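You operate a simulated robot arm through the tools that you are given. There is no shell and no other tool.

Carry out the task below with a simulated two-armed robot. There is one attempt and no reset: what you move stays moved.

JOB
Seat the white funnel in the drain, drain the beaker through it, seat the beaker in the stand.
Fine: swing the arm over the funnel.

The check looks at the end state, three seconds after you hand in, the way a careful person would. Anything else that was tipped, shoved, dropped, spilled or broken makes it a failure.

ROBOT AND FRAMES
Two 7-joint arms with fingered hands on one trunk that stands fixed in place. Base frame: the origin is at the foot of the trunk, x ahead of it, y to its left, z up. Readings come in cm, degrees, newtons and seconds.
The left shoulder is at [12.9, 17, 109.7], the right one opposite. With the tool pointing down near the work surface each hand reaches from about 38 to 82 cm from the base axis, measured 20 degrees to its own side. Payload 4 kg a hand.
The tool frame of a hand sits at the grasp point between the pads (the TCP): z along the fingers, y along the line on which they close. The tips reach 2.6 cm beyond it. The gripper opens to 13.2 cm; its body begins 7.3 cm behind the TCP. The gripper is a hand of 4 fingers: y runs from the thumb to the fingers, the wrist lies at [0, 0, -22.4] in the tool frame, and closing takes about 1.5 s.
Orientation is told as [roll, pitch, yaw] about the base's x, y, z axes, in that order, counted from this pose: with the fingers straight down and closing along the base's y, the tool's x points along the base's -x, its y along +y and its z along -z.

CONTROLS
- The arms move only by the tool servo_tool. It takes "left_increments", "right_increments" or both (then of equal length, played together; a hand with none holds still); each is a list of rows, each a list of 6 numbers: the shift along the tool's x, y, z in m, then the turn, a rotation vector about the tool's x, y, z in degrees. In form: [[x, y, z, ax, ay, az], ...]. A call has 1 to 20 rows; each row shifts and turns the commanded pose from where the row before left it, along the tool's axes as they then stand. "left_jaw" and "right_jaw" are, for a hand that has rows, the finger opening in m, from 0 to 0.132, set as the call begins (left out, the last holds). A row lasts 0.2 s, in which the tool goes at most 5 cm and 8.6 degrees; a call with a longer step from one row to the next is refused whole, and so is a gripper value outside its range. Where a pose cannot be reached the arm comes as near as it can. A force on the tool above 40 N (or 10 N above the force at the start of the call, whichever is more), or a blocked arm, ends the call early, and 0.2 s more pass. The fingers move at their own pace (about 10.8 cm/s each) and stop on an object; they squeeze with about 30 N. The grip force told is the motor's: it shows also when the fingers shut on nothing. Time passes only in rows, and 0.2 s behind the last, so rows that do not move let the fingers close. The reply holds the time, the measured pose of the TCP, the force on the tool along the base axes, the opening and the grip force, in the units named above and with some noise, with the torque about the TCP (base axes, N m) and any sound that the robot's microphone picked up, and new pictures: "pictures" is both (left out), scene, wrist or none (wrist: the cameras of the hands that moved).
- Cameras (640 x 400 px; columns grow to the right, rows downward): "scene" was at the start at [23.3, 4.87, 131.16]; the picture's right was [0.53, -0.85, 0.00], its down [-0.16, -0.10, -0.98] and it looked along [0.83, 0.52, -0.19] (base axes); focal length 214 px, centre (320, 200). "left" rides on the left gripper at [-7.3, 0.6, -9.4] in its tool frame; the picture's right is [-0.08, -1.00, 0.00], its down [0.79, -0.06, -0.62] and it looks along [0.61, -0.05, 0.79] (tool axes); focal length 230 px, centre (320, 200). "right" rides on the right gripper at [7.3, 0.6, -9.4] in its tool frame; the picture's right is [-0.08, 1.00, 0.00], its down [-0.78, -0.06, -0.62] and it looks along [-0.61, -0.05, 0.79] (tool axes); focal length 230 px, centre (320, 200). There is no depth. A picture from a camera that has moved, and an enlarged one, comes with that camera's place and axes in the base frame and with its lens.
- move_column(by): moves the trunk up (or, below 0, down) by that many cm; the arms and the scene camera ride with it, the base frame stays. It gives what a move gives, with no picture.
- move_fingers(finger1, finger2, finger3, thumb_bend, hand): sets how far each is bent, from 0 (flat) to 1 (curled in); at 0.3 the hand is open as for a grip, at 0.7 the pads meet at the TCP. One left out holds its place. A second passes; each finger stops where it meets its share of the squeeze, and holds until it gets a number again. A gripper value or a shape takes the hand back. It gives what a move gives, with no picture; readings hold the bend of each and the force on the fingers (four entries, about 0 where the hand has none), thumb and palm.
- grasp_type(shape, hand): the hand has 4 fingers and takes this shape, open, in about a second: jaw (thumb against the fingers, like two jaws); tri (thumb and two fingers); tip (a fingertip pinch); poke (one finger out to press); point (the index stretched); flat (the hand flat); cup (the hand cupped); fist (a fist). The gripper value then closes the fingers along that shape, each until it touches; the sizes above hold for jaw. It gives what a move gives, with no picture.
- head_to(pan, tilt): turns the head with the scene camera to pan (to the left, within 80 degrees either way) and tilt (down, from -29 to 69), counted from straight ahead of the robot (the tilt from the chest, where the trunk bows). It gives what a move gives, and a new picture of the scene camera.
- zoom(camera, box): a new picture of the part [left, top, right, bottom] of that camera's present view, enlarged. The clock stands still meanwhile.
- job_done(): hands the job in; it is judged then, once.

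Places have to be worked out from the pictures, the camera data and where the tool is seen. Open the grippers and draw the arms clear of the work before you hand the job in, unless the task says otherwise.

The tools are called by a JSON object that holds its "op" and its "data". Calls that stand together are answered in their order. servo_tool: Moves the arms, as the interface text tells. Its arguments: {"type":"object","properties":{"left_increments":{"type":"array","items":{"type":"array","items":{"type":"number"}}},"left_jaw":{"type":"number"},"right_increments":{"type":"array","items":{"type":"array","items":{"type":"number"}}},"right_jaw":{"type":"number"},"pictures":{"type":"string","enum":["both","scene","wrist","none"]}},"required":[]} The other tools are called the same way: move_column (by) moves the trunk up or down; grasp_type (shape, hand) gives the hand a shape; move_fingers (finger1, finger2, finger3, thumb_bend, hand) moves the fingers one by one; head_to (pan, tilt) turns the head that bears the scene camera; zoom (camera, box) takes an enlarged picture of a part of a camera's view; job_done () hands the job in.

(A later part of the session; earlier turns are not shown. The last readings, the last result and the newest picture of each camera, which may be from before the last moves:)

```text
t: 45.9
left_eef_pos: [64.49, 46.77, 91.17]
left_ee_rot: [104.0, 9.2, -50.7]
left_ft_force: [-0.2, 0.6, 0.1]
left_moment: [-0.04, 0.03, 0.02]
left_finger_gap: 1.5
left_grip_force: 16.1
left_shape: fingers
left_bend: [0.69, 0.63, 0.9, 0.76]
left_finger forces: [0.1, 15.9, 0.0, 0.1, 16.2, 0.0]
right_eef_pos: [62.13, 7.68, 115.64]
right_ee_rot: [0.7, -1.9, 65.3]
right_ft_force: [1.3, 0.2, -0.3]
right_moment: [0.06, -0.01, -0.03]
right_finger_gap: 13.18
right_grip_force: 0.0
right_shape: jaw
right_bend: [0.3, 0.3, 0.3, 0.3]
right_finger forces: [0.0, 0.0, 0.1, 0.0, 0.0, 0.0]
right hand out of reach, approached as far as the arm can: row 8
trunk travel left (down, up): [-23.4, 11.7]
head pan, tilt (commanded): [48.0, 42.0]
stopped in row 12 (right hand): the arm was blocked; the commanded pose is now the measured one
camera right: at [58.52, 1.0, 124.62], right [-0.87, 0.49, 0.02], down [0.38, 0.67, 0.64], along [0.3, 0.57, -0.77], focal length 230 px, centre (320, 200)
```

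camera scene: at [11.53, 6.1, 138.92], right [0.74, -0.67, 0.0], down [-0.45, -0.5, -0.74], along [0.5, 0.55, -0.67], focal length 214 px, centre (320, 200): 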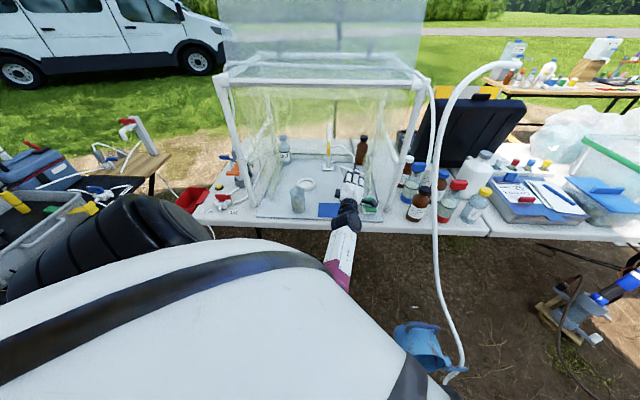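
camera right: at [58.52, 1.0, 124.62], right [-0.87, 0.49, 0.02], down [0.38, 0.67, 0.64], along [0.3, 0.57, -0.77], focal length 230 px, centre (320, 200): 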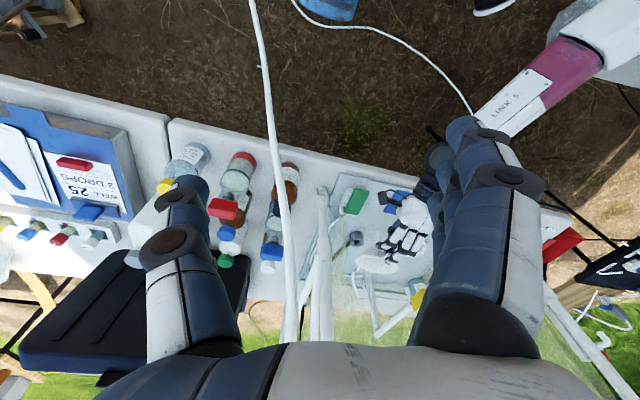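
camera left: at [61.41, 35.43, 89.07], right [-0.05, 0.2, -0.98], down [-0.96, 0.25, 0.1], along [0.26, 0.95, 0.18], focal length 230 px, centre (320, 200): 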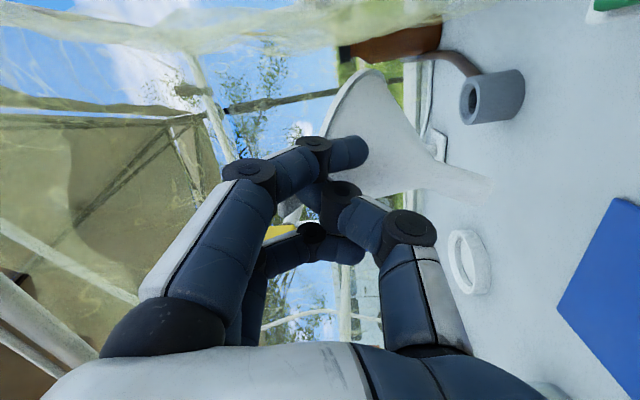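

The right camera has a good view now. I zoom on the funnel and drain from it.

{"op": "zoom", "data": {"camera": "right", "box": [335, 190, 435, 290]}}

{"op": "zoom", "data": {"camera": "right", "box": [340, 220, 400, 280]}}

{"op": "zoom", "data": {"camera": "left", "box": [280, 40, 600, 240]}}

```text
4.00 times, centred on (385, 240) of right
camera zoom: at [58.52, 1.0, 124.62], right [-0.87, 0.49, 0.02], down [0.38, 0.67, 0.64], along [0.3, 0.57, -0.77], focal length 920 px, centre (60, 40)
```

zoom: 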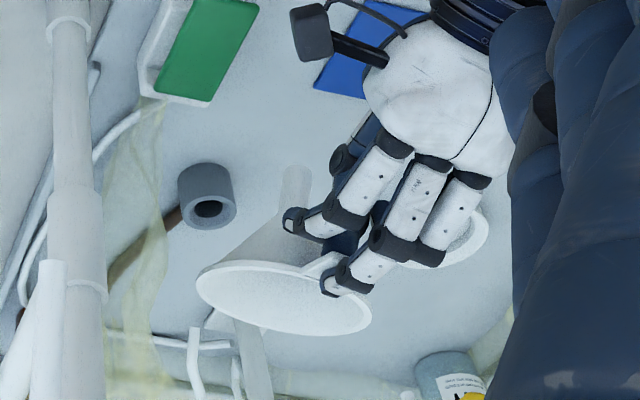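

```text
6.67 times, centred on (370, 250) of right
camera zoom: at [58.52, 1.0, 124.62], right [-0.87, 0.49, 0.02], down [0.38, 0.67, 0.64], along [0.3, 0.57, -0.77], focal length 1534 px, centre (-13, -133)
```

zoom: 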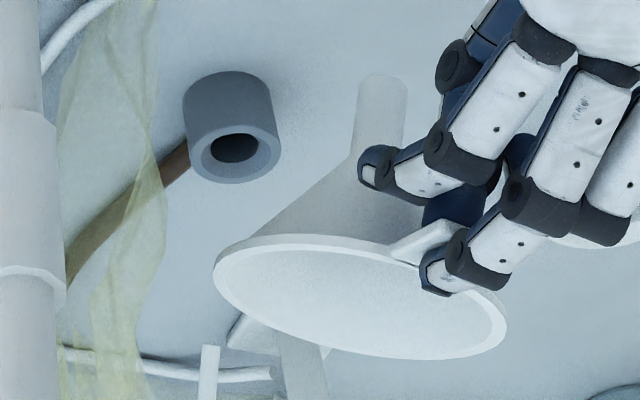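

```text
2.00 times, centred on (440, 140) of left
camera zoom: at [61.81, 35.57, 88.4], right [0.14, 0.21, -0.97], down [-0.96, 0.25, -0.08], along [0.23, 0.94, 0.24], focal length 460 px, centre (80, 320)
```

zoom: 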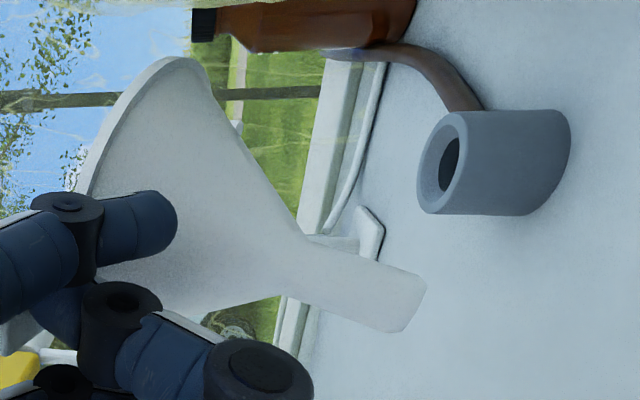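

Both wrist cameras give consistent numbers:

| Item | Position |
|---|---|
| Stem tip | [66.9, 51, 81.9] |
| Drain top | [75.4, 56.7, 78.2] |
| Spout end | [78.5, 58.3, 86.4] |

The drain mouth is wide and tapered. I add 6° of back-lean, take out the right lean, and lower 5 cm so the back rim can pass under the spout.

{"op": "servo_tool", "data": {"left_increments": [[0, 0, 0, 3.08, 0.2, -2.9], [0, 0, 0, 3.08, 0.2, -2.9], [-0.0009, -0.0164, -0.0023, 0, 0, 0], [-0.0009, -0.0164, -0.0023, 0, 0, 0], [-0.0009, -0.0164, -0.0023, 0, 0, 0], [0, 0, 0, 0, 0, 0]], "pictures": "none"}}

{"op": "zoom", "data": {"camera": "right", "box": [335, 210, 415, 290]}}

{"op": "zoom", "data": {"camera": "left", "box": [280, 40, 600, 240]}}

```text
t: 47.3
left_eef_pos: [64.48, 46.9, 86.13]
left_ee_rot: [97.6, 3.4, -51.3]
left_ft_force: [-0.1, -0.3, -0.3]
left_moment: [-0.02, 0.0, 0.0]
left_finger_gap: 1.51
left_grip_force: 16.9
left_shape: fingers
left_bend: [0.69, 0.63, 0.9, 0.77]
left_finger forces: [0.1, 16.1, 0.0, 0.1, 16.4, 0.1]
right_eef_pos: [62.31, 7.8, 115.71]
right_ee_rot: [0.6, -1.9, 65.4]
right_ft_force: [1.2, -0.5, -0.3]
right_moment: [-0.02, 0.01, -0.01]
right_finger_gap: 13.2
right_grip_force: 0.1
right_shape: jaw
right_bend: [0.3, 0.3, 0.3, 0.3]
right_finger forces: [0.1, 0.0, 0.0, 0.0, 0.0, 0.1]
trunk travel left (down, up): [-23.4, 11.7]
head pan, tilt (commanded): [48.0, 42.0]
```

```text
5.00 times, centred on (375, 250) of right
camera zoom: at [58.5, 1.07, 124.61], right [-0.87, 0.49, 0.02], down [0.38, 0.67, 0.64], along [0.3, 0.57, -0.77], focal length 1150 px, centre (45, -50)
```

zoom: 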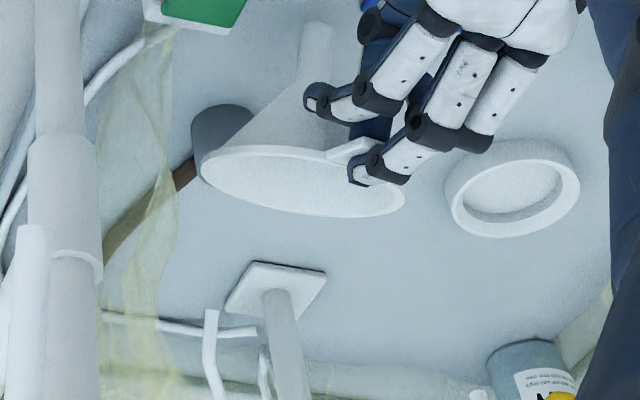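

```text
2.00 times, centred on (440, 140) of left
camera zoom: at [61.72, 35.4, 85.1], right [0.11, 0.07, -0.99], down [-0.97, 0.24, -0.1], along [0.23, 0.97, 0.09], focal length 460 px, centre (80, 320)
```

zoom: 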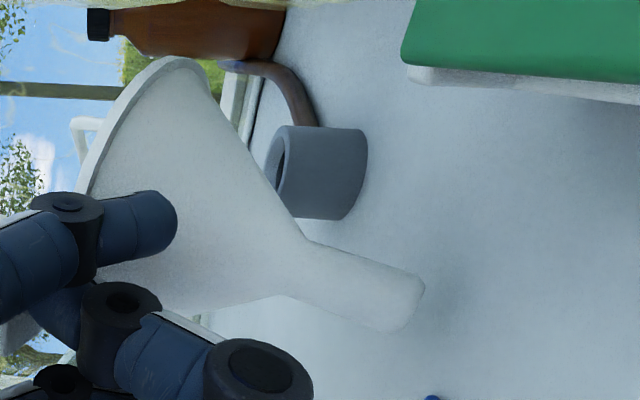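

Tip is at about [66.6, 50.3, 76.1], leaning 24° back. I raise 1.5 cm and move inward so the stem stops just in front of the drain, with the back rim passing under the spout.

{"op": "servo_tool", "data": {"left_increments": [[-0.0022, 0.0018, 0.0169, 0, 0, 0], [-0.0022, 0.0018, 0.0169, 0, 0, 0], [-0.0022, 0.0018, 0.0169, 0, 0, 0], [-0.0021, 0.0018, 0.0167, 0, 0, 0], [0, 0, 0, 0, 0, 0]], "pictures": "none"}}

{"op": "zoom", "data": {"camera": "right", "box": [335, 210, 415, 290]}}

{"op": "zoom", "data": {"camera": "left", "box": [280, 40, 600, 240]}}

```text
t: 48.5
left_eef_pos: [70.22, 50.17, 87.75]
left_ee_rot: [97.6, 3.5, -51.3]
left_ft_force: [0.1, 0.3, -0.1]
left_moment: [0.01, 0.04, -0.02]
left_finger_gap: 1.5
left_grip_force: 16.3
left_shape: fingers
left_bend: [0.69, 0.63, 0.9, 0.77]
left_finger forces: [0.0, 16.2, 0.0, 0.0, 16.4, 0.0]
right_eef_pos: [62.1, 7.71, 115.59]
right_ee_rot: [0.8, -1.9, 65.5]
right_ft_force: [0.7, -0.3, 0.3]
right_moment: [0.0, -0.02, 0.0]
right_finger_gap: 13.21
right_grip_force: 0.0
right_shape: jaw
right_bend: [0.3, 0.3, 0.3, 0.3]
right_finger forces: [0.1, 0.1, 0.1, 0.0, 0.1, 0.1]
trunk travel left (down, up): [-23.4, 11.7]
head pan, tilt (commanded): [48.0, 42.0]
```

```text
5.00 times, centred on (375, 250) of right
camera zoom: at [58.51, 1.07, 124.6], right [-0.87, 0.49, 0.02], down [0.38, 0.67, 0.64], along [0.3, 0.57, -0.77], focal length 1150 px, centre (45, -50)
```

zoom: 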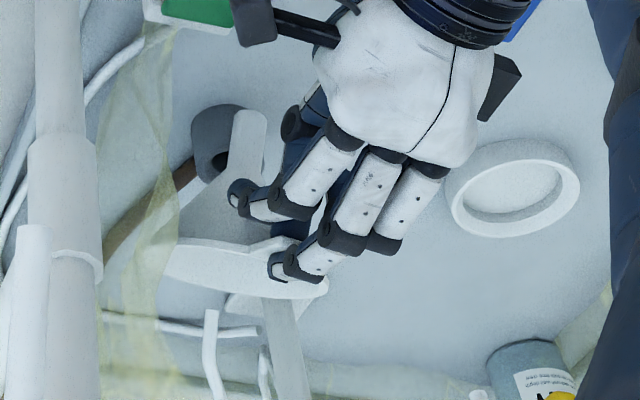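

```text
2.00 times, centred on (440, 140) of left
camera zoom: at [67.55, 38.65, 86.67], right [0.11, 0.07, -0.99], down [-0.97, 0.24, -0.1], along [0.23, 0.97, 0.09], focal length 460 px, centre (80, 320)
```

zoom: 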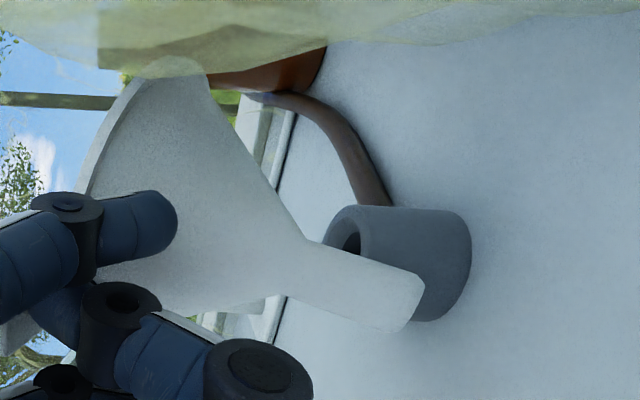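

The stem tip is just in front of the drain as planned. I zoom tighter in both cameras to align the last centimetres.

{"op": "zoom", "data": {"camera": "right", "box": [365, 225, 405, 275]}}

{"op": "zoom", "data": {"camera": "left", "box": [410, 120, 530, 220]}}

```text
8.00 times, centred on (385, 250) of right
camera zoom: at [58.51, 1.07, 124.6], right [-0.87, 0.49, 0.02], down [0.38, 0.67, 0.64], along [0.3, 0.57, -0.77], focal length 1841 px, centre (-200, -200)
```

zoom: 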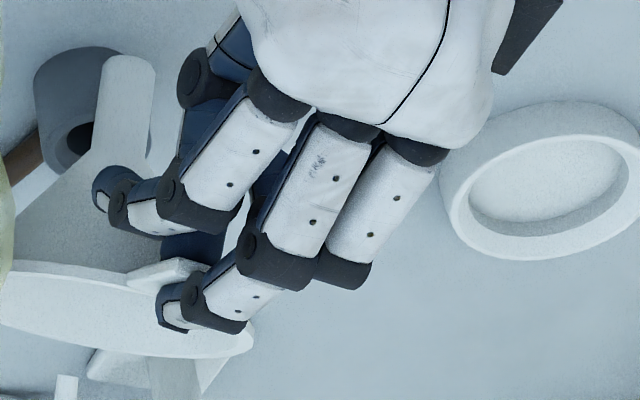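

```text
4.00 times, centred on (470, 170) of left
camera zoom: at [67.55, 38.65, 86.67], right [0.11, 0.07, -0.99], down [-0.97, 0.24, -0.1], along [0.23, 0.97, 0.09], focal length 920 px, centre (-280, 320)
```

zoom: 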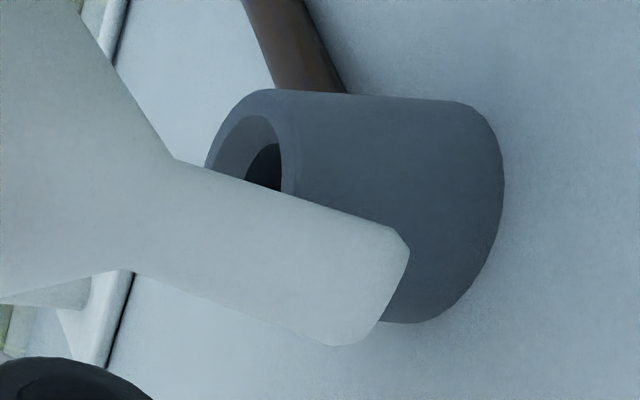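

Tip [72.4, 53.5, 77.7], drain mouth [75.0, 56.5, 78.5]. I add 4° more back-lean for spout clearance and raise the tip to just above the drain's edge.

{"op": "servo_tool", "data": {"left_increments": [[0, 0, 0, 3.99, -0.25, 0.1], [0.0005, 0.0087, 0.0006, 0, 0, 0], [0.0005, 0.0087, 0.0006, 0, 0, 0], [0, 0, 0, 0, 0, 0]], "pictures": "none"}}

{"op": "zoom", "data": {"camera": "right", "box": [350, 225, 400, 285]}}

{"op": "zoom", "data": {"camera": "left", "box": [280, 40, 560, 240]}}

```text
t: 49.5
left_eef_pos: [69.98, 50.22, 89.54]
left_ee_rot: [93.6, 3.5, -51.6]
left_ft_force: [-0.5, 0.3, -1.0]
left_moment: [-0.01, 0.0, -0.04]
left_finger_gap: 1.57
left_grip_force: 16.4
left_shape: fingers
left_bend: [0.69, 0.63, 0.9, 0.77]
left_finger forces: [0.1, 16.3, 0.0, 0.0, 16.4, 0.1]
right_eef_pos: [62.19, 7.82, 115.48]
right_ee_rot: [0.8, -1.9, 65.4]
right_ft_force: [0.2, 0.6, 0.2]
right_moment: [0.0, -0.02, 0.01]
right_finger_gap: 13.21
right_grip_force: 0.0
right_shape: jaw
right_bend: [0.3, 0.3, 0.3, 0.3]
right_finger forces: [0.0, 0.0, 0.0, 0.1, 0.0, 0.1]
trunk travel left (down, up): [-23.4, 11.7]
head pan, tilt (commanded): [48.0, 42.0]
```

```text
6.67 times, centred on (375, 255) of right
camera zoom: at [58.51, 1.08, 124.6], right [-0.87, 0.49, 0.02], down [0.38, 0.67, 0.64], along [0.3, 0.57, -0.77], focal length 1534 px, centre (-47, -167)
```

zoom: 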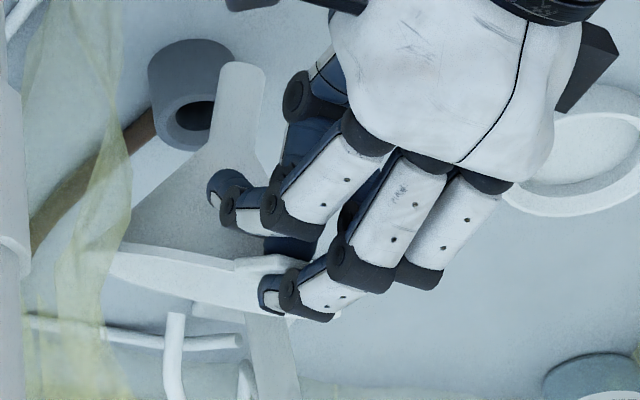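

```text
2.00 times, centred on (420, 140) of left
camera zoom: at [67.37, 38.59, 89.08], right [0.06, 0.03, -1.0], down [-0.97, 0.24, -0.05], along [0.24, 0.97, 0.04], focal length 460 px, centre (120, 320)
```

zoom: 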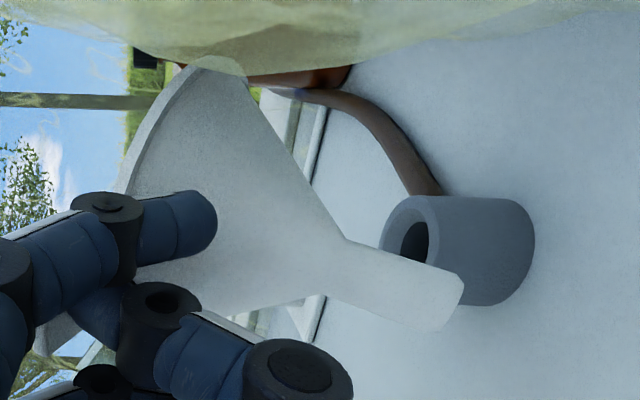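

The spout tip is about 1 cm above the rim plane and inside the rim circle, so moving inward takes it into the open bowl without touching. I move the tip over the drain mouth.

{"op": "servo_tool", "data": {"left_increments": [[0.0013, -0.0004, 0.0072, 0, 0, 0], [0.0013, -0.0004, 0.0072, 0, 0, 0], [0.0013, -0.0004, 0.0072, 0, 0, 0], [0.0013, -0.0004, 0.0072, 0, 0, 0], [0.0013, -0.0003, 0.0072, 0, 0, 0], [0.0013, -0.0003, 0.0072, 0, 0, 0], [0, 0, 0, 0, 0, 0]], "pictures": "none"}}

{"op": "zoom", "data": {"camera": "right", "box": [350, 225, 400, 285]}}

{"op": "zoom", "data": {"camera": "left", "box": [280, 40, 560, 240]}}

```text
t: 51.1
left_eef_pos: [73.04, 53.45, 89.63]
left_ee_rot: [93.6, 3.5, -51.6]
left_ft_force: [0.3, 0.2, -0.3]
left_moment: [-0.02, 0.04, -0.02]
left_finger_gap: 1.53
left_grip_force: 16.2
left_shape: fingers
left_bend: [0.69, 0.63, 0.9, 0.77]
left_finger forces: [0.1, 16.2, 0.2, 0.0, 16.5, 0.1]
right_eef_pos: [62.1, 7.74, 115.6]
right_ee_rot: [0.7, -2.0, 65.4]
right_ft_force: [0.3, -1.0, -0.7]
right_moment: [0.01, 0.02, -0.02]
right_finger_gap: 13.21
right_grip_force: 0.0
right_shape: jaw
right_bend: [0.3, 0.3, 0.3, 0.3]
right_finger forces: [0.0, 0.1, 0.0, 0.1, 0.0, 0.0]
trunk travel left (down, up): [-23.4, 11.7]
head pan, tilt (commanded): [48.0, 42.0]
```

```text
6.67 times, centred on (375, 255) of right
camera zoom: at [58.51, 1.07, 124.6], right [-0.87, 0.49, 0.02], down [0.38, 0.67, 0.64], along [0.3, 0.57, -0.77], focal length 1534 px, centre (-47, -167)
```

zoom: 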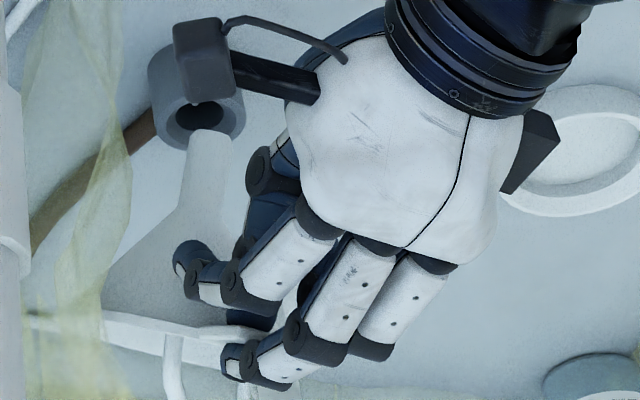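

```text
2.00 times, centred on (420, 140) of left
camera zoom: at [70.32, 41.97, 89.23], right [0.06, 0.03, -1.0], down [-0.97, 0.24, -0.05], along [0.24, 0.97, 0.04], focal length 460 px, centre (120, 320)
```

zoom: 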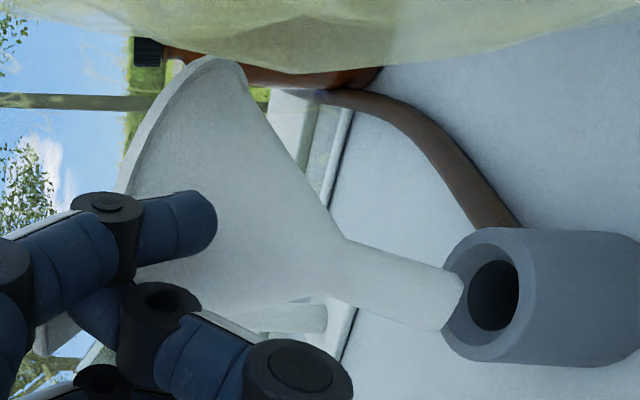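

The tip now hangs about 1 cm over the drain mouth, roughly 0.5 cm too far back. I shift it forward slightly and lower 1.5 cm into the mouth.

{"op": "servo_tool", "data": {"left_increments": [[-0.0018, -0.0029, -0.0008, 0, 0, 0], [-0.0018, -0.0039, -0.0008, 0, 0, 0], [-0.0018, -0.0039, -0.0008, 0, 0, 0], [0, -0.0039, -0.0002, 0, 0, 0], [0, 0, 0, 0, 0, 0]], "pictures": "none"}}

{"op": "zoom", "data": {"camera": "right", "box": [350, 225, 400, 285]}}

{"op": "zoom", "data": {"camera": "left", "box": [320, 80, 600, 280]}}

```text
t: 52.3
left_eef_pos: [73.32, 52.99, 88.08]
left_ee_rot: [93.7, 3.6, -51.5]
left_ft_force: [-0.2, 0.4, -0.7]
left_moment: [-0.01, 0.05, 0.01]
left_finger_gap: 1.55
left_grip_force: 16.8
left_shape: fingers
left_bend: [0.69, 0.63, 0.9, 0.77]
left_finger forces: [0.0, 16.5, 0.0, 0.0, 16.6, 0.0]
right_eef_pos: [62.11, 7.75, 115.52]
right_ee_rot: [0.7, -1.9, 65.5]
right_ft_force: [0.1, 0.4, -0.4]
right_moment: [0.02, 0.02, 0.02]
right_finger_gap: 13.19
right_grip_force: 0.0
right_shape: jaw
right_bend: [0.3, 0.3, 0.3, 0.3]
right_finger forces: [0.0, 0.1, 0.0, 0.0, 0.0, 0.0]
trunk travel left (down, up): [-23.4, 11.7]
head pan, tilt (commanded): [48.0, 42.0]
```

```text
6.67 times, centred on (375, 255) of right
camera zoom: at [58.51, 1.07, 124.6], right [-0.87, 0.49, 0.02], down [0.38, 0.67, 0.64], along [0.3, 0.57, -0.77], focal length 1534 px, centre (-47, -167)
```

zoom: 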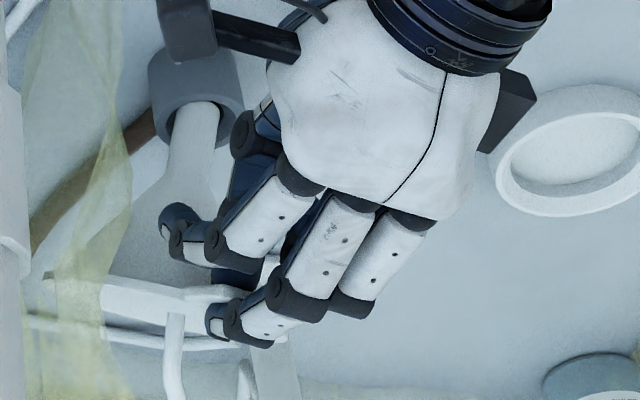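

```text
2.00 times, centred on (460, 180) of left
camera zoom: at [70.54, 41.49, 87.61], right [0.06, 0.03, -1.0], down [-0.97, 0.24, -0.05], along [0.24, 0.97, 0.04], focal length 460 px, centre (40, 240)
```

zoom: 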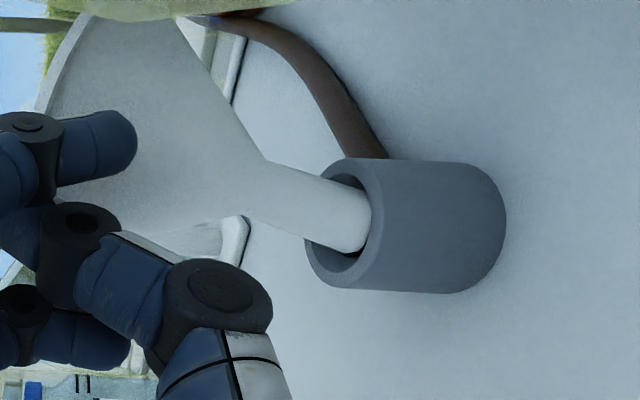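

The stem tip is inside the drain mouth. Now I straighten the funnel about its tip in small steps while lowering it, watching the forces.

{"op": "servo_tool", "data": {"left_increments": [[0, -0.0032, -0.0038, -2, 0.12, -0.05], [0, -0.0032, -0.0038, -2, 0.12, -0.05], [0, -0.0032, -0.0038, -2, 0.12, -0.05], [0, -0.0032, -0.0038, -2, 0.12, -0.05], [0, 0, 0, 0, 0, 0]], "pictures": "none"}}

{"op": "zoom", "data": {"camera": "right", "box": [350, 225, 400, 285]}}

{"op": "zoom", "data": {"camera": "left", "box": [320, 60, 600, 260]}}

```text
t: 53.5
left_eef_pos: [72.14, 52.25, 86.67]
left_ee_rot: [101.7, 3.3, -51.0]
left_ft_force: [0.1, 1.1, -0.6]
left_moment: [0.07, 0.03, 0.0]
left_finger_gap: 1.55
left_grip_force: 16.1
left_shape: fingers
left_bend: [0.69, 0.63, 0.9, 0.77]
left_finger forces: [0.0, 16.0, 0.0, 0.0, 16.2, 0.0]
right_eef_pos: [62.22, 7.73, 115.47]
right_ee_rot: [0.6, -1.9, 65.4]
right_ft_force: [-0.5, 0.6, 0.1]
right_moment: [-0.03, 0.01, -0.01]
right_finger_gap: 13.22
right_grip_force: 0.0
right_shape: jaw
right_bend: [0.3, 0.3, 0.3, 0.3]
right_finger forces: [0.0, 0.0, 0.0, 0.0, 0.1, 0.0]
trunk travel left (down, up): [-23.4, 11.7]
head pan, tilt (commanded): [48.0, 42.0]
```

```text
6.67 times, centred on (375, 255) of right
camera zoom: at [58.51, 1.08, 124.6], right [-0.87, 0.49, 0.02], down [0.38, 0.67, 0.64], along [0.3, 0.57, -0.77], focal length 1534 px, centre (-47, -167)
```

zoom: 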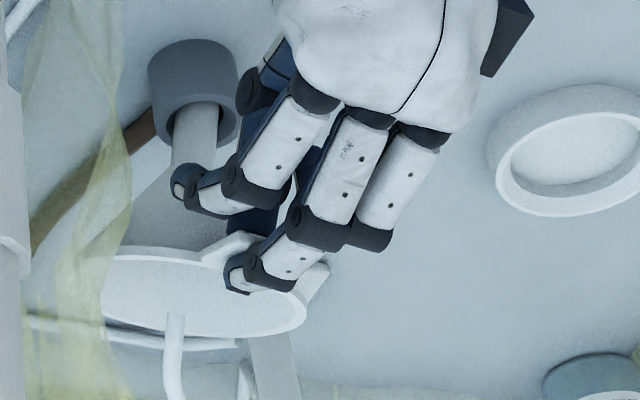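

```text
2.00 times, centred on (460, 160) of left
camera zoom: at [69.52, 40.85, 84.91], right [0.17, 0.11, -0.98], down [-0.96, 0.25, -0.14], along [0.23, 0.96, 0.15], focal length 460 px, centre (40, 280)
```

zoom: 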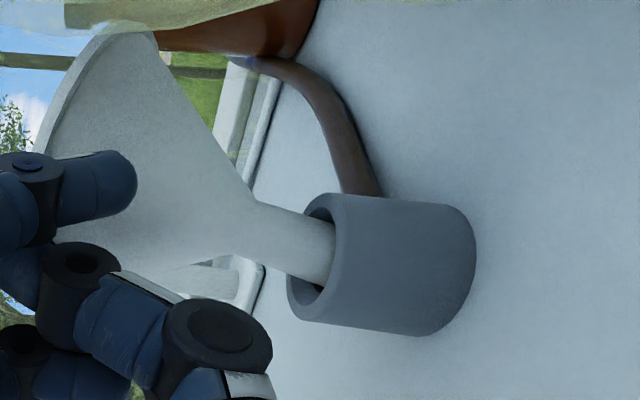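

The stem is about 1.5 cm in and the spout hangs freely over the bowl. I continue straightening by 8° while lowering about 1.2 cm more.

{"op": "servo_tool", "data": {"left_increments": [[-0.0002, -0.0041, -0.0042, -2, 0.13, -0.05], [-0.0002, -0.0041, -0.0042, -2, 0.13, -0.05], [-0.0002, -0.0041, -0.0042, -2, 0.13, -0.05], [-0.0002, -0.0041, -0.0042, -2, 0.13, -0.05], [0, 0, 0, 0, 0, 0]], "pictures": "none"}}

{"op": "zoom", "data": {"camera": "right", "box": [350, 225, 400, 285]}}

{"op": "zoom", "data": {"camera": "left", "box": [300, 60, 580, 260]}}

```text
t: 54.7
left_eef_pos: [69.73, 51.56, 85.52]
left_ee_rot: [109.7, 3.0, -50.7]
left_ft_force: [1.8, 1.6, -1.4]
left_moment: [0.08, -0.07, -0.04]
left_finger_gap: 1.55
left_grip_force: 16.3
left_shape: fingers
left_bend: [0.69, 0.63, 0.9, 0.77]
left_finger forces: [0.1, 16.1, 0.0, 0.0, 16.7, 0.0]
left hand out of reach, approached as far as the arm can: row 3, 4
right_eef_pos: [62.07, 7.65, 115.38]
right_ee_rot: [0.6, -1.8, 65.5]
right_ft_force: [-0.3, -1.2, -0.2]
right_moment: [0.02, -0.02, -0.04]
right_finger_gap: 13.18
right_grip_force: 0.0
right_shape: jaw
right_bend: [0.3, 0.3, 0.3, 0.3]
right_finger forces: [0.0, 0.0, 0.0, 0.1, 0.1, 0.1]
trunk travel left (down, up): [-23.4, 11.7]
head pan, tilt (commanded): [48.0, 42.0]
```

```text
6.67 times, centred on (375, 255) of right
camera zoom: at [58.53, 1.09, 124.59], right [-0.87, 0.49, 0.02], down [0.38, 0.67, 0.64], along [0.3, 0.57, -0.77], focal length 1534 px, centre (-47, -167)
```

zoom: 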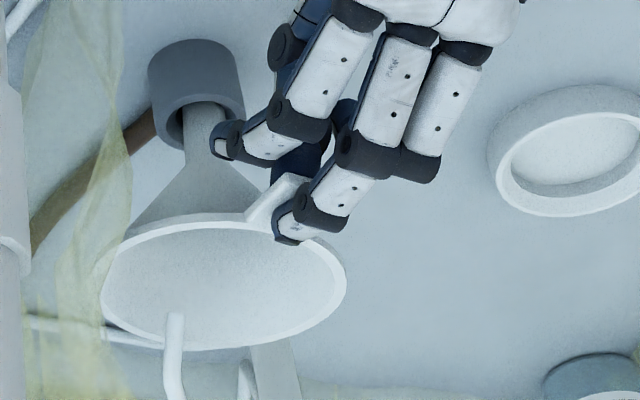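

```text
2.00 times, centred on (440, 160) of left
camera zoom: at [67.49, 40.31, 82.56], right [0.28, 0.19, -0.94], down [-0.94, 0.26, -0.22], along [0.2, 0.95, 0.25], focal length 460 px, centre (80, 280)
```

zoom: 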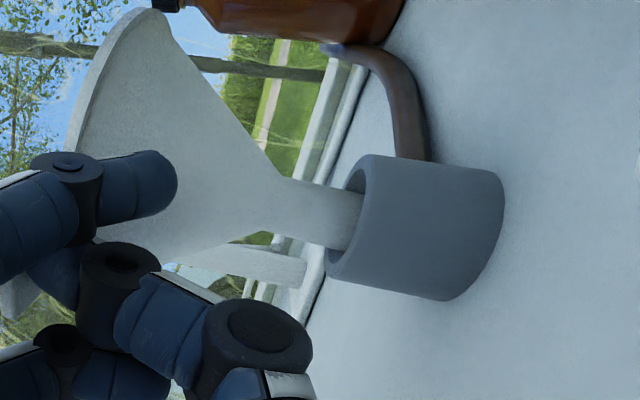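

The arm reached its pitch limit here; the stem is about 2 cm in with roughly 12° of lean left. I ease the hand's pitch back by 4° so it can reach the planned lower, more centred spot.

{"op": "servo_tool", "data": {"left_increments": [[0, 0, 0, 2, -0.13, 0.05], [0, 0, 0, 2, -0.13, 0.05], [0, 0, 0, 0, 0, 0]], "pictures": "none"}}

{"op": "zoom", "data": {"camera": "right", "box": [350, 225, 400, 285]}}

{"op": "zoom", "data": {"camera": "left", "box": [300, 60, 580, 260]}}

```text
t: 55.5
left_eef_pos: [69.82, 51.51, 85.4]
left_ee_rot: [105.6, 3.1, -50.9]
left_ft_force: [0.8, -0.4, 0.0]
left_moment: [0.08, -0.11, -0.04]
left_finger_gap: 1.53
left_grip_force: 16.7
left_shape: fingers
left_bend: [0.69, 0.63, 0.9, 0.76]
left_finger forces: [0.1, 16.5, 0.0, 0.1, 16.2, 0.0]
right_eef_pos: [62.05, 7.71, 115.53]
right_ee_rot: [0.7, -1.8, 65.3]
right_ft_force: [0.4, -0.5, 0.3]
right_moment: [0.02, -0.02, 0.03]
right_finger_gap: 13.18
right_grip_force: 0.1
right_shape: jaw
right_bend: [0.3, 0.3, 0.3, 0.3]
right_finger forces: [0.0, 0.0, 0.1, 0.0, 0.0, 0.0]
trunk travel left (down, up): [-23.4, 11.7]
head pan, tilt (commanded): [48.0, 42.0]
```

```text
6.67 times, centred on (375, 255) of right
camera zoom: at [58.51, 1.08, 124.6], right [-0.87, 0.49, 0.02], down [0.38, 0.67, 0.64], along [0.3, 0.57, -0.77], focal length 1534 px, centre (-47, -167)
```

zoom: 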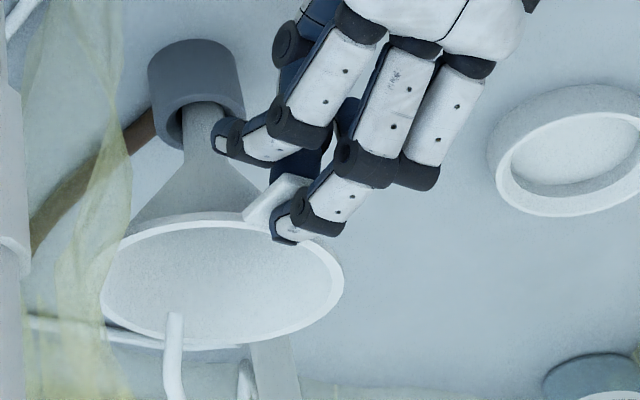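

```text
2.00 times, centred on (440, 160) of left
camera zoom: at [67.31, 40.2, 83.17], right [0.22, 0.15, -0.96], down [-0.95, 0.25, -0.18], along [0.22, 0.96, 0.2], focal length 460 px, centre (80, 280)
```

zoom: 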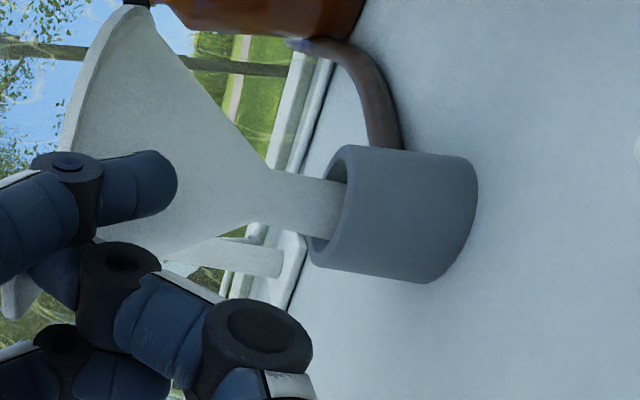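

The pinch let the hand pitch while the funnel stayed in the hole, which is helpful. I now push inward about 1 cm and down 1.5 cm in small steps.

{"op": "servo_tool", "data": {"left_increments": [[-0.0003, -0.0014, 0.0026, 0, 0, 0], [-0.0003, -0.0033, 0.0016, 0, 0, 0], [-0.0003, -0.0043, 0.0008, 0, 0, 0], [-0.0003, -0.0043, 0.0004, 0, 0, 0], [0, -0.0038, 0.0002, 0, 0, 0], [0, 0, 0, 0, 0, 0]], "pictures": "none"}}

{"op": "zoom", "data": {"camera": "right", "box": [350, 225, 400, 285]}}

{"op": "zoom", "data": {"camera": "left", "box": [300, 60, 580, 260]}}

```text
t: 56.9
left_eef_pos: [70.27, 51.95, 84.42]
left_ee_rot: [105.7, 3.1, -50.9]
left_ft_force: [-2.7, -2.8, 4.8]
left_moment: [0.14, -0.18, -0.05]
left_finger_gap: 1.66
left_grip_force: 13.6
left_shape: fingers
left_bend: [0.69, 0.62, 0.9, 0.77]
left_finger forces: [0.1, 16.2, 0.0, 0.0, 11.7, 0.1]
left hand out of reach, approached as far as the arm can: row 5
right_eef_pos: [62.09, 7.74, 115.57]
right_ee_rot: [0.7, -1.9, 65.3]
right_ft_force: [-0.6, 0.0, -0.1]
right_moment: [-0.02, 0.01, -0.03]
right_finger_gap: 13.21
right_grip_force: 0.0
right_shape: jaw
right_bend: [0.3, 0.3, 0.3, 0.3]
right_finger forces: [0.1, 0.0, 0.1, 0.0, 0.1, 0.0]
trunk travel left (down, up): [-23.4, 11.7]
head pan, tilt (commanded): [48.0, 42.0]
```

```text
6.67 times, centred on (375, 255) of right
camera zoom: at [58.43, 1.01, 124.65], right [-0.87, 0.49, 0.01], down [0.38, 0.67, 0.64], along [0.3, 0.57, -0.77], focal length 1534 px, centre (-47, -167)
```

zoom: 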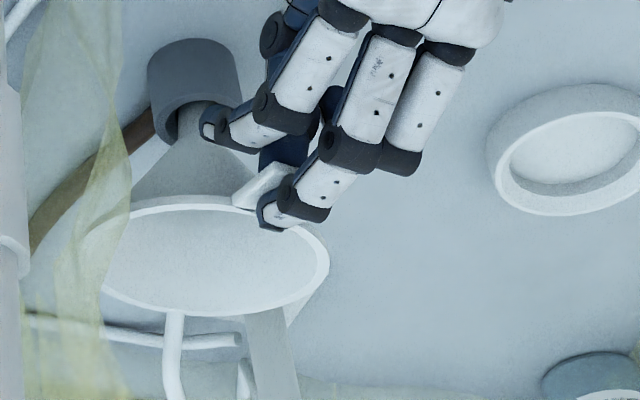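

```text
2.00 times, centred on (440, 160) of left
camera zoom: at [67.83, 40.68, 81.98], right [0.23, 0.15, -0.96], down [-0.95, 0.25, -0.18], along [0.22, 0.96, 0.2], focal length 460 px, centre (80, 280)
```

zoom: 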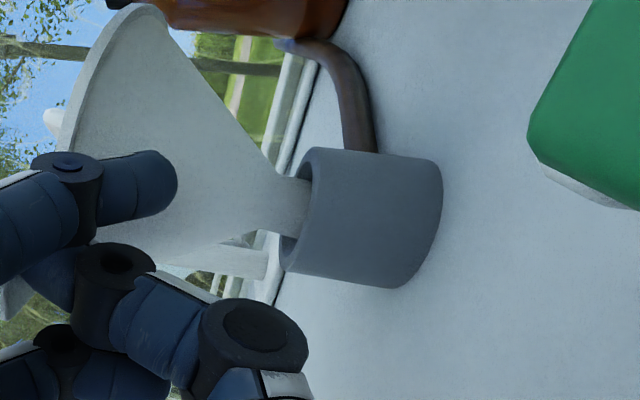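

The stem is now about 3 cm deep with a light reaction force. I release by opening only the thumb a little, so the curled outer fingers don't catch the rim.

{"op": "move_fingers", "data": {"hand": "left", "thumb_bend": 0.6}}

{"op": "zoom", "data": {"camera": "right", "box": [350, 225, 400, 285]}}

{"op": "zoom", "data": {"camera": "left", "box": [300, 60, 580, 260]}}

```text
t: 57.9
left_eef_pos: [70.46, 51.98, 84.43]
left_ee_rot: [105.7, 3.1, -50.9]
left_ft_force: [-9.0, -8.9, 10.8]
left_moment: [-0.05, 0.04, 0.04]
left_finger_gap: 1.06
left_grip_force: 12.6
left_shape: fingers
left_bend: [0.69, 0.67, 0.9, 0.63]
left_finger forces: [0.0, 13.0, 0.2, 0.0, 12.5, 0.0]
right_eef_pos: [61.89, 7.61, 115.61]
right_ee_rot: [0.7, -2.0, 65.3]
right_ft_force: [0.1, 1.0, -0.2]
right_moment: [0.0, 0.02, 0.02]
right_finger_gap: 13.17
right_grip_force: 0.2
right_shape: jaw
right_bend: [0.3, 0.3, 0.3, 0.3]
right_finger forces: [0.0, 0.0, 0.0, 0.1, 0.0, 0.0]
trunk travel left (down, up): [-23.4, 11.7]
head pan, tilt (commanded): [48.0, 42.0]
```

```text
6.67 times, centred on (375, 255) of right
camera zoom: at [58.31, 0.92, 124.71], right [-0.87, 0.49, 0.01], down [0.38, 0.67, 0.64], along [0.3, 0.57, -0.77], focal length 1534 px, centre (-47, -167)
```

zoom: 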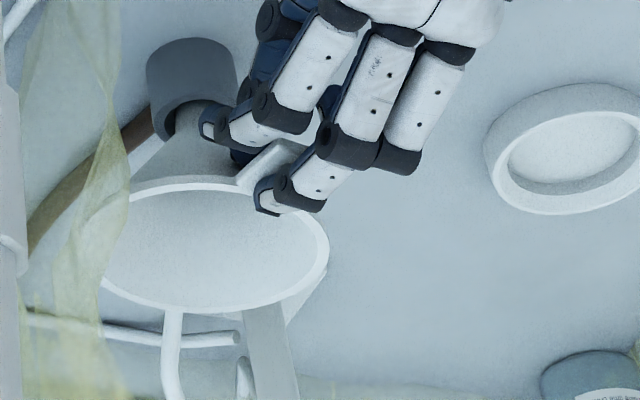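

```text
2.00 times, centred on (440, 160) of left
camera zoom: at [67.75, 40.6, 82.07], right [0.23, 0.15, -0.96], down [-0.95, 0.25, -0.18], along [0.22, 0.96, 0.2], focal length 460 px, centre (80, 280)
```

zoom: 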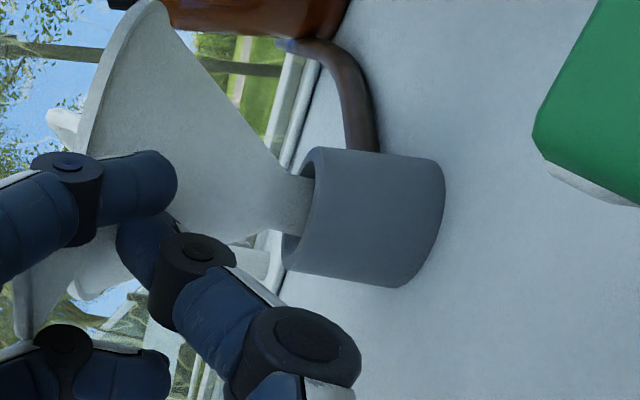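

Opening the thumb made the middle finger press the tab down, and the funnel straightened but the hand now pushes with about 16 N. I open both the middle finger and the thumb a bit to let go.

{"op": "move_fingers", "data": {"hand": "left", "finger2": 0.5, "thumb_bend": 0.55}}

{"op": "zoom", "data": {"camera": "right", "box": [350, 225, 400, 285]}}

{"op": "zoom", "data": {"camera": "left", "box": [300, 60, 580, 260]}}

```text
t: 58.9
left_eef_pos: [70.35, 52.09, 84.14]
left_ee_rot: [105.6, 3.1, -50.8]
left_ft_force: [0.0, 0.2, 0.2]
left_moment: [-0.03, -0.01, 0.0]
left_finger_gap: 1.75
left_grip_force: 0.0
left_shape: fingers
left_bend: [0.69, 0.5, 0.9, 0.55]
left_finger forces: [0.0, 0.0, 0.1, 0.0, 0.1, 0.0]
right_eef_pos: [62.09, 7.82, 115.6]
right_ee_rot: [0.6, -1.8, 65.4]
right_ft_force: [0.8, -0.1, 0.2]
right_moment: [0.02, -0.04, 0.01]
right_finger_gap: 13.21
right_grip_force: 0.0
right_shape: jaw
right_bend: [0.3, 0.3, 0.3, 0.3]
right_finger forces: [0.0, 0.0, 0.0, 0.0, 0.0, 0.0]
trunk travel left (down, up): [-23.4, 11.7]
head pan, tilt (commanded): [48.0, 42.0]
```

```text
6.67 times, centred on (375, 255) of right
camera zoom: at [58.52, 1.09, 124.59], right [-0.87, 0.49, 0.02], down [0.38, 0.67, 0.64], along [0.3, 0.57, -0.77], focal length 1534 px, centre (-47, -167)
```

zoom: 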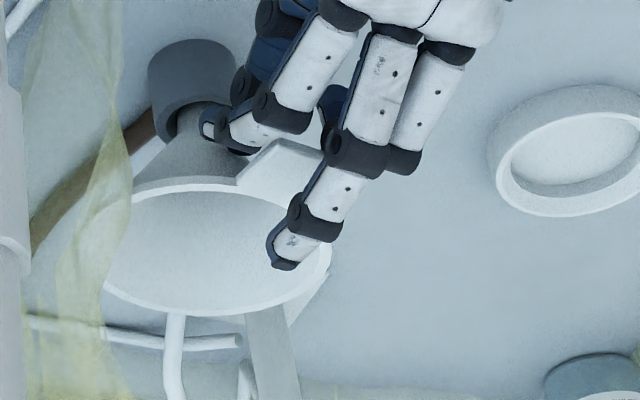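

```text
2.00 times, centred on (440, 160) of left
camera zoom: at [67.87, 40.71, 81.86], right [0.22, 0.15, -0.96], down [-0.95, 0.25, -0.18], along [0.22, 0.96, 0.2], focal length 460 px, centre (80, 280)
```

zoom: 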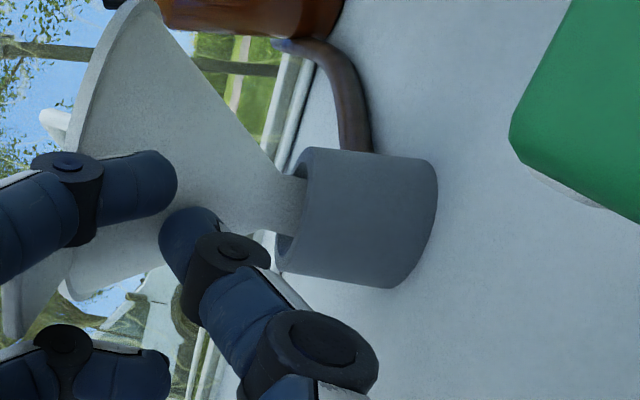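

The fingers are now unloaded and the funnel stands in the drain, still slightly leaning. I raise the middle finger fully clear of the rim before backing out.

{"op": "move_fingers", "data": {"hand": "left", "finger2": 0.3}}

{"op": "servo_tool", "data": {"left_increments": [[0, 0, -0.005, 0, 0, 0], [0, 0, -0.005, 0, 0, 0], [0, 0, 0, 0, 0, 0]], "pictures": "none"}}

{"op": "zoom", "data": {"camera": "right", "box": [350, 225, 400, 285]}}

{"op": "zoom", "data": {"camera": "left", "box": [300, 60, 580, 260]}}

```text
t: 59.9
left_eef_pos: [70.37, 52.06, 84.22]
left_ee_rot: [105.6, 3.1, -50.8]
left_ft_force: [0.0, 0.4, -0.3]
left_moment: [-0.01, 0.0, -0.02]
left_finger_gap: 1.74
left_grip_force: 0.0
left_shape: fingers
left_bend: [0.69, 0.3, 0.9, 0.55]
left_finger forces: [0.0, 0.0, 0.0, 0.1, 0.0, 0.0]
right_eef_pos: [62.02, 7.73, 115.52]
right_ee_rot: [0.7, -1.9, 65.4]
right_ft_force: [-0.4, -0.3, 0.9]
right_moment: [0.0, 0.02, 0.0]
right_finger_gap: 13.2
right_grip_force: 0.1
right_shape: jaw
right_bend: [0.3, 0.3, 0.3, 0.3]
right_finger forces: [0.1, 0.0, 0.0, 0.0, 0.1, 0.1]
trunk travel left (down, up): [-23.4, 11.7]
head pan, tilt (commanded): [48.0, 42.0]
```

```text
t: 60.7
left_eef_pos: [69.51, 51.39, 84.01]
left_ee_rot: [105.6, 3.1, -50.9]
left_ft_force: [0.1, -0.1, -0.6]
left_moment: [0.0, 0.01, 0.02]
left_finger_gap: 1.74
left_grip_force: 0.1
left_shape: fingers
left_bend: [0.69, 0.3, 0.9, 0.55]
left_finger forces: [0.1, 0.0, 0.0, 0.1, 0.0, 0.0]
right_eef_pos: [62.1, 7.73, 115.59]
right_ee_rot: [0.7, -1.9, 65.4]
right_ft_force: [0.4, -0.8, 0.4]
right_moment: [0.01, 0.0, 0.04]
right_finger_gap: 13.2
right_grip_force: 0.0
right_shape: jaw
right_bend: [0.3, 0.3, 0.3, 0.3]
right_finger forces: [0.0, 0.0, 0.1, 0.0, 0.0, 0.0]
trunk travel left (down, up): [-23.4, 11.7]
head pan, tilt (commanded): [48.0, 42.0]
```

```text
6.67 times, centred on (375, 255) of right
camera zoom: at [58.51, 1.07, 124.6], right [-0.87, 0.49, 0.02], down [0.38, 0.67, 0.64], along [0.3, 0.57, -0.77], focal length 1534 px, centre (-47, -167)
```

zoom: 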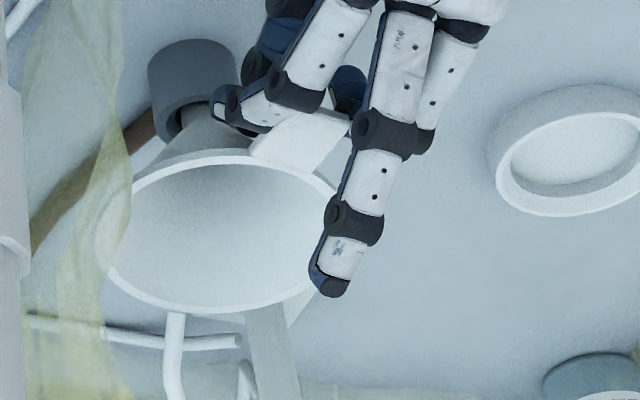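

```text
2.00 times, centred on (440, 160) of left
camera zoom: at [67.08, 40.1, 81.6], right [0.22, 0.15, -0.96], down [-0.95, 0.25, -0.18], along [0.22, 0.96, 0.2], focal length 460 px, centre (80, 280)
```

zoom: 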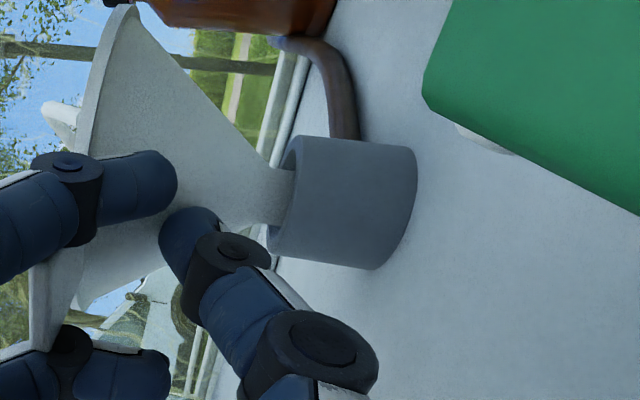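

The tab is free and the funnel now stands about upright. I withdraw the hand horizontally along the tab's direction and look at how the funnel rests.

{"op": "servo_tool", "data": {"left_increments": [[0.0004, 0.0027, -0.0096, 0, 0, 0], [0.0004, 0.0027, -0.0096, 0, 0, 0], [0.0004, 0.0027, -0.0096, 0, 0, 0], [0.0004, 0.0027, -0.0096, 0, 0, 0], [0.0004, 0.0027, -0.0096, 0, 0, 0], [0.0004, 0.0027, -0.0096, 0, 0, 0], [0, 0, 0, 0, 0, 0]], "pictures": "none"}}

{"op": "zoom", "data": {"camera": "right", "box": [340, 210, 410, 290]}}

{"op": "zoom", "data": {"camera": "left", "box": [260, 0, 580, 240]}}

{"op": "zoom", "data": {"camera": "scene", "box": [290, 130, 400, 220]}}

```text
t: 62.3
left_eef_pos: [64.98, 48.03, 83.95]
left_ee_rot: [105.7, 3.1, -50.9]
left_ft_force: [0.1, -0.1, 0.5]
left_moment: [-0.01, 0.01, -0.01]
left_finger_gap: 1.73
left_grip_force: 0.0
left_shape: fingers
left_bend: [0.69, 0.3, 0.9, 0.55]
left_finger forces: [0.0, 0.0, 0.0, 0.0, 0.0, 0.0]
right_eef_pos: [62.09, 7.66, 115.51]
right_ee_rot: [0.7, -1.9, 65.4]
right_ft_force: [0.1, 0.1, 0.1]
right_moment: [0.01, 0.02, -0.03]
right_finger_gap: 13.16
right_grip_force: 0.0
right_shape: jaw
right_bend: [0.3, 0.3, 0.3, 0.3]
right_finger forces: [0.0, 0.1, 0.0, 0.1, 0.0, 0.1]
trunk travel left (down, up): [-23.4, 11.7]
head pan, tilt (commanded): [48.0, 42.0]
```

```text
5.00 times, centred on (375, 250) of right
camera zoom: at [58.51, 1.07, 124.6], right [-0.87, 0.49, 0.02], down [0.38, 0.67, 0.64], along [0.3, 0.57, -0.77], focal length 1150 px, centre (45, -50)
```

zoom: 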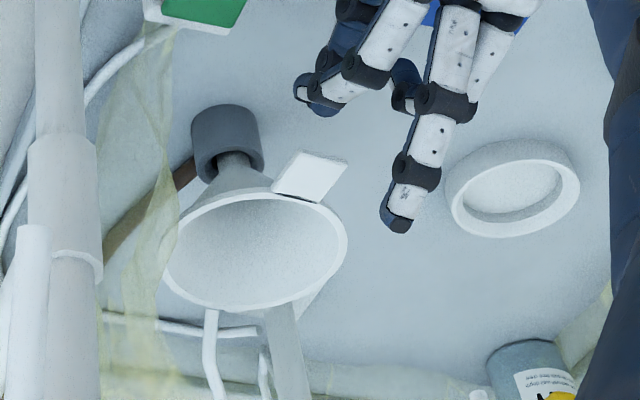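

```text
1.67 times, centred on (420, 120) of left
camera zoom: at [62.42, 36.66, 81.66], right [0.22, 0.15, -0.96], down [-0.95, 0.25, -0.18], along [0.22, 0.96, 0.2], focal length 384 px, centre (153, 333)
```

zoom: 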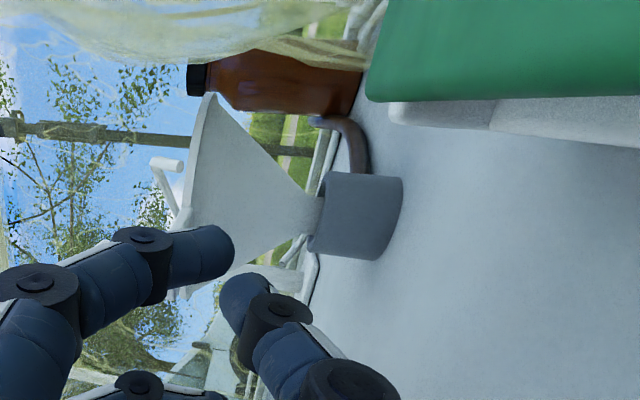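

```text
4.44 times, centred on (345, 175) of scene
camera zoom: at [11.54, 6.12, 138.92], right [0.74, -0.67, 0.0], down [-0.45, -0.5, -0.74], along [0.5, 0.55, -0.67], focal length 953 px, centre (209, 311)
```

zoom: 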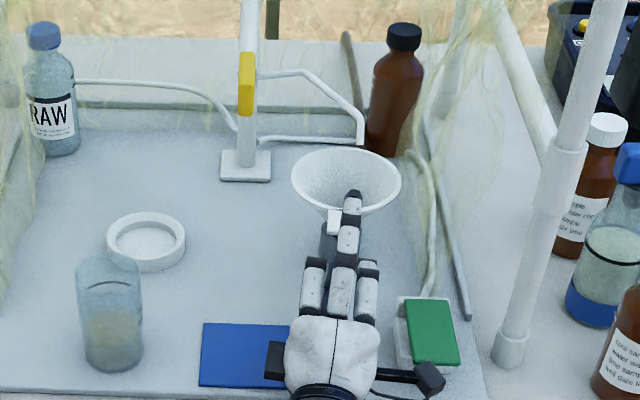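

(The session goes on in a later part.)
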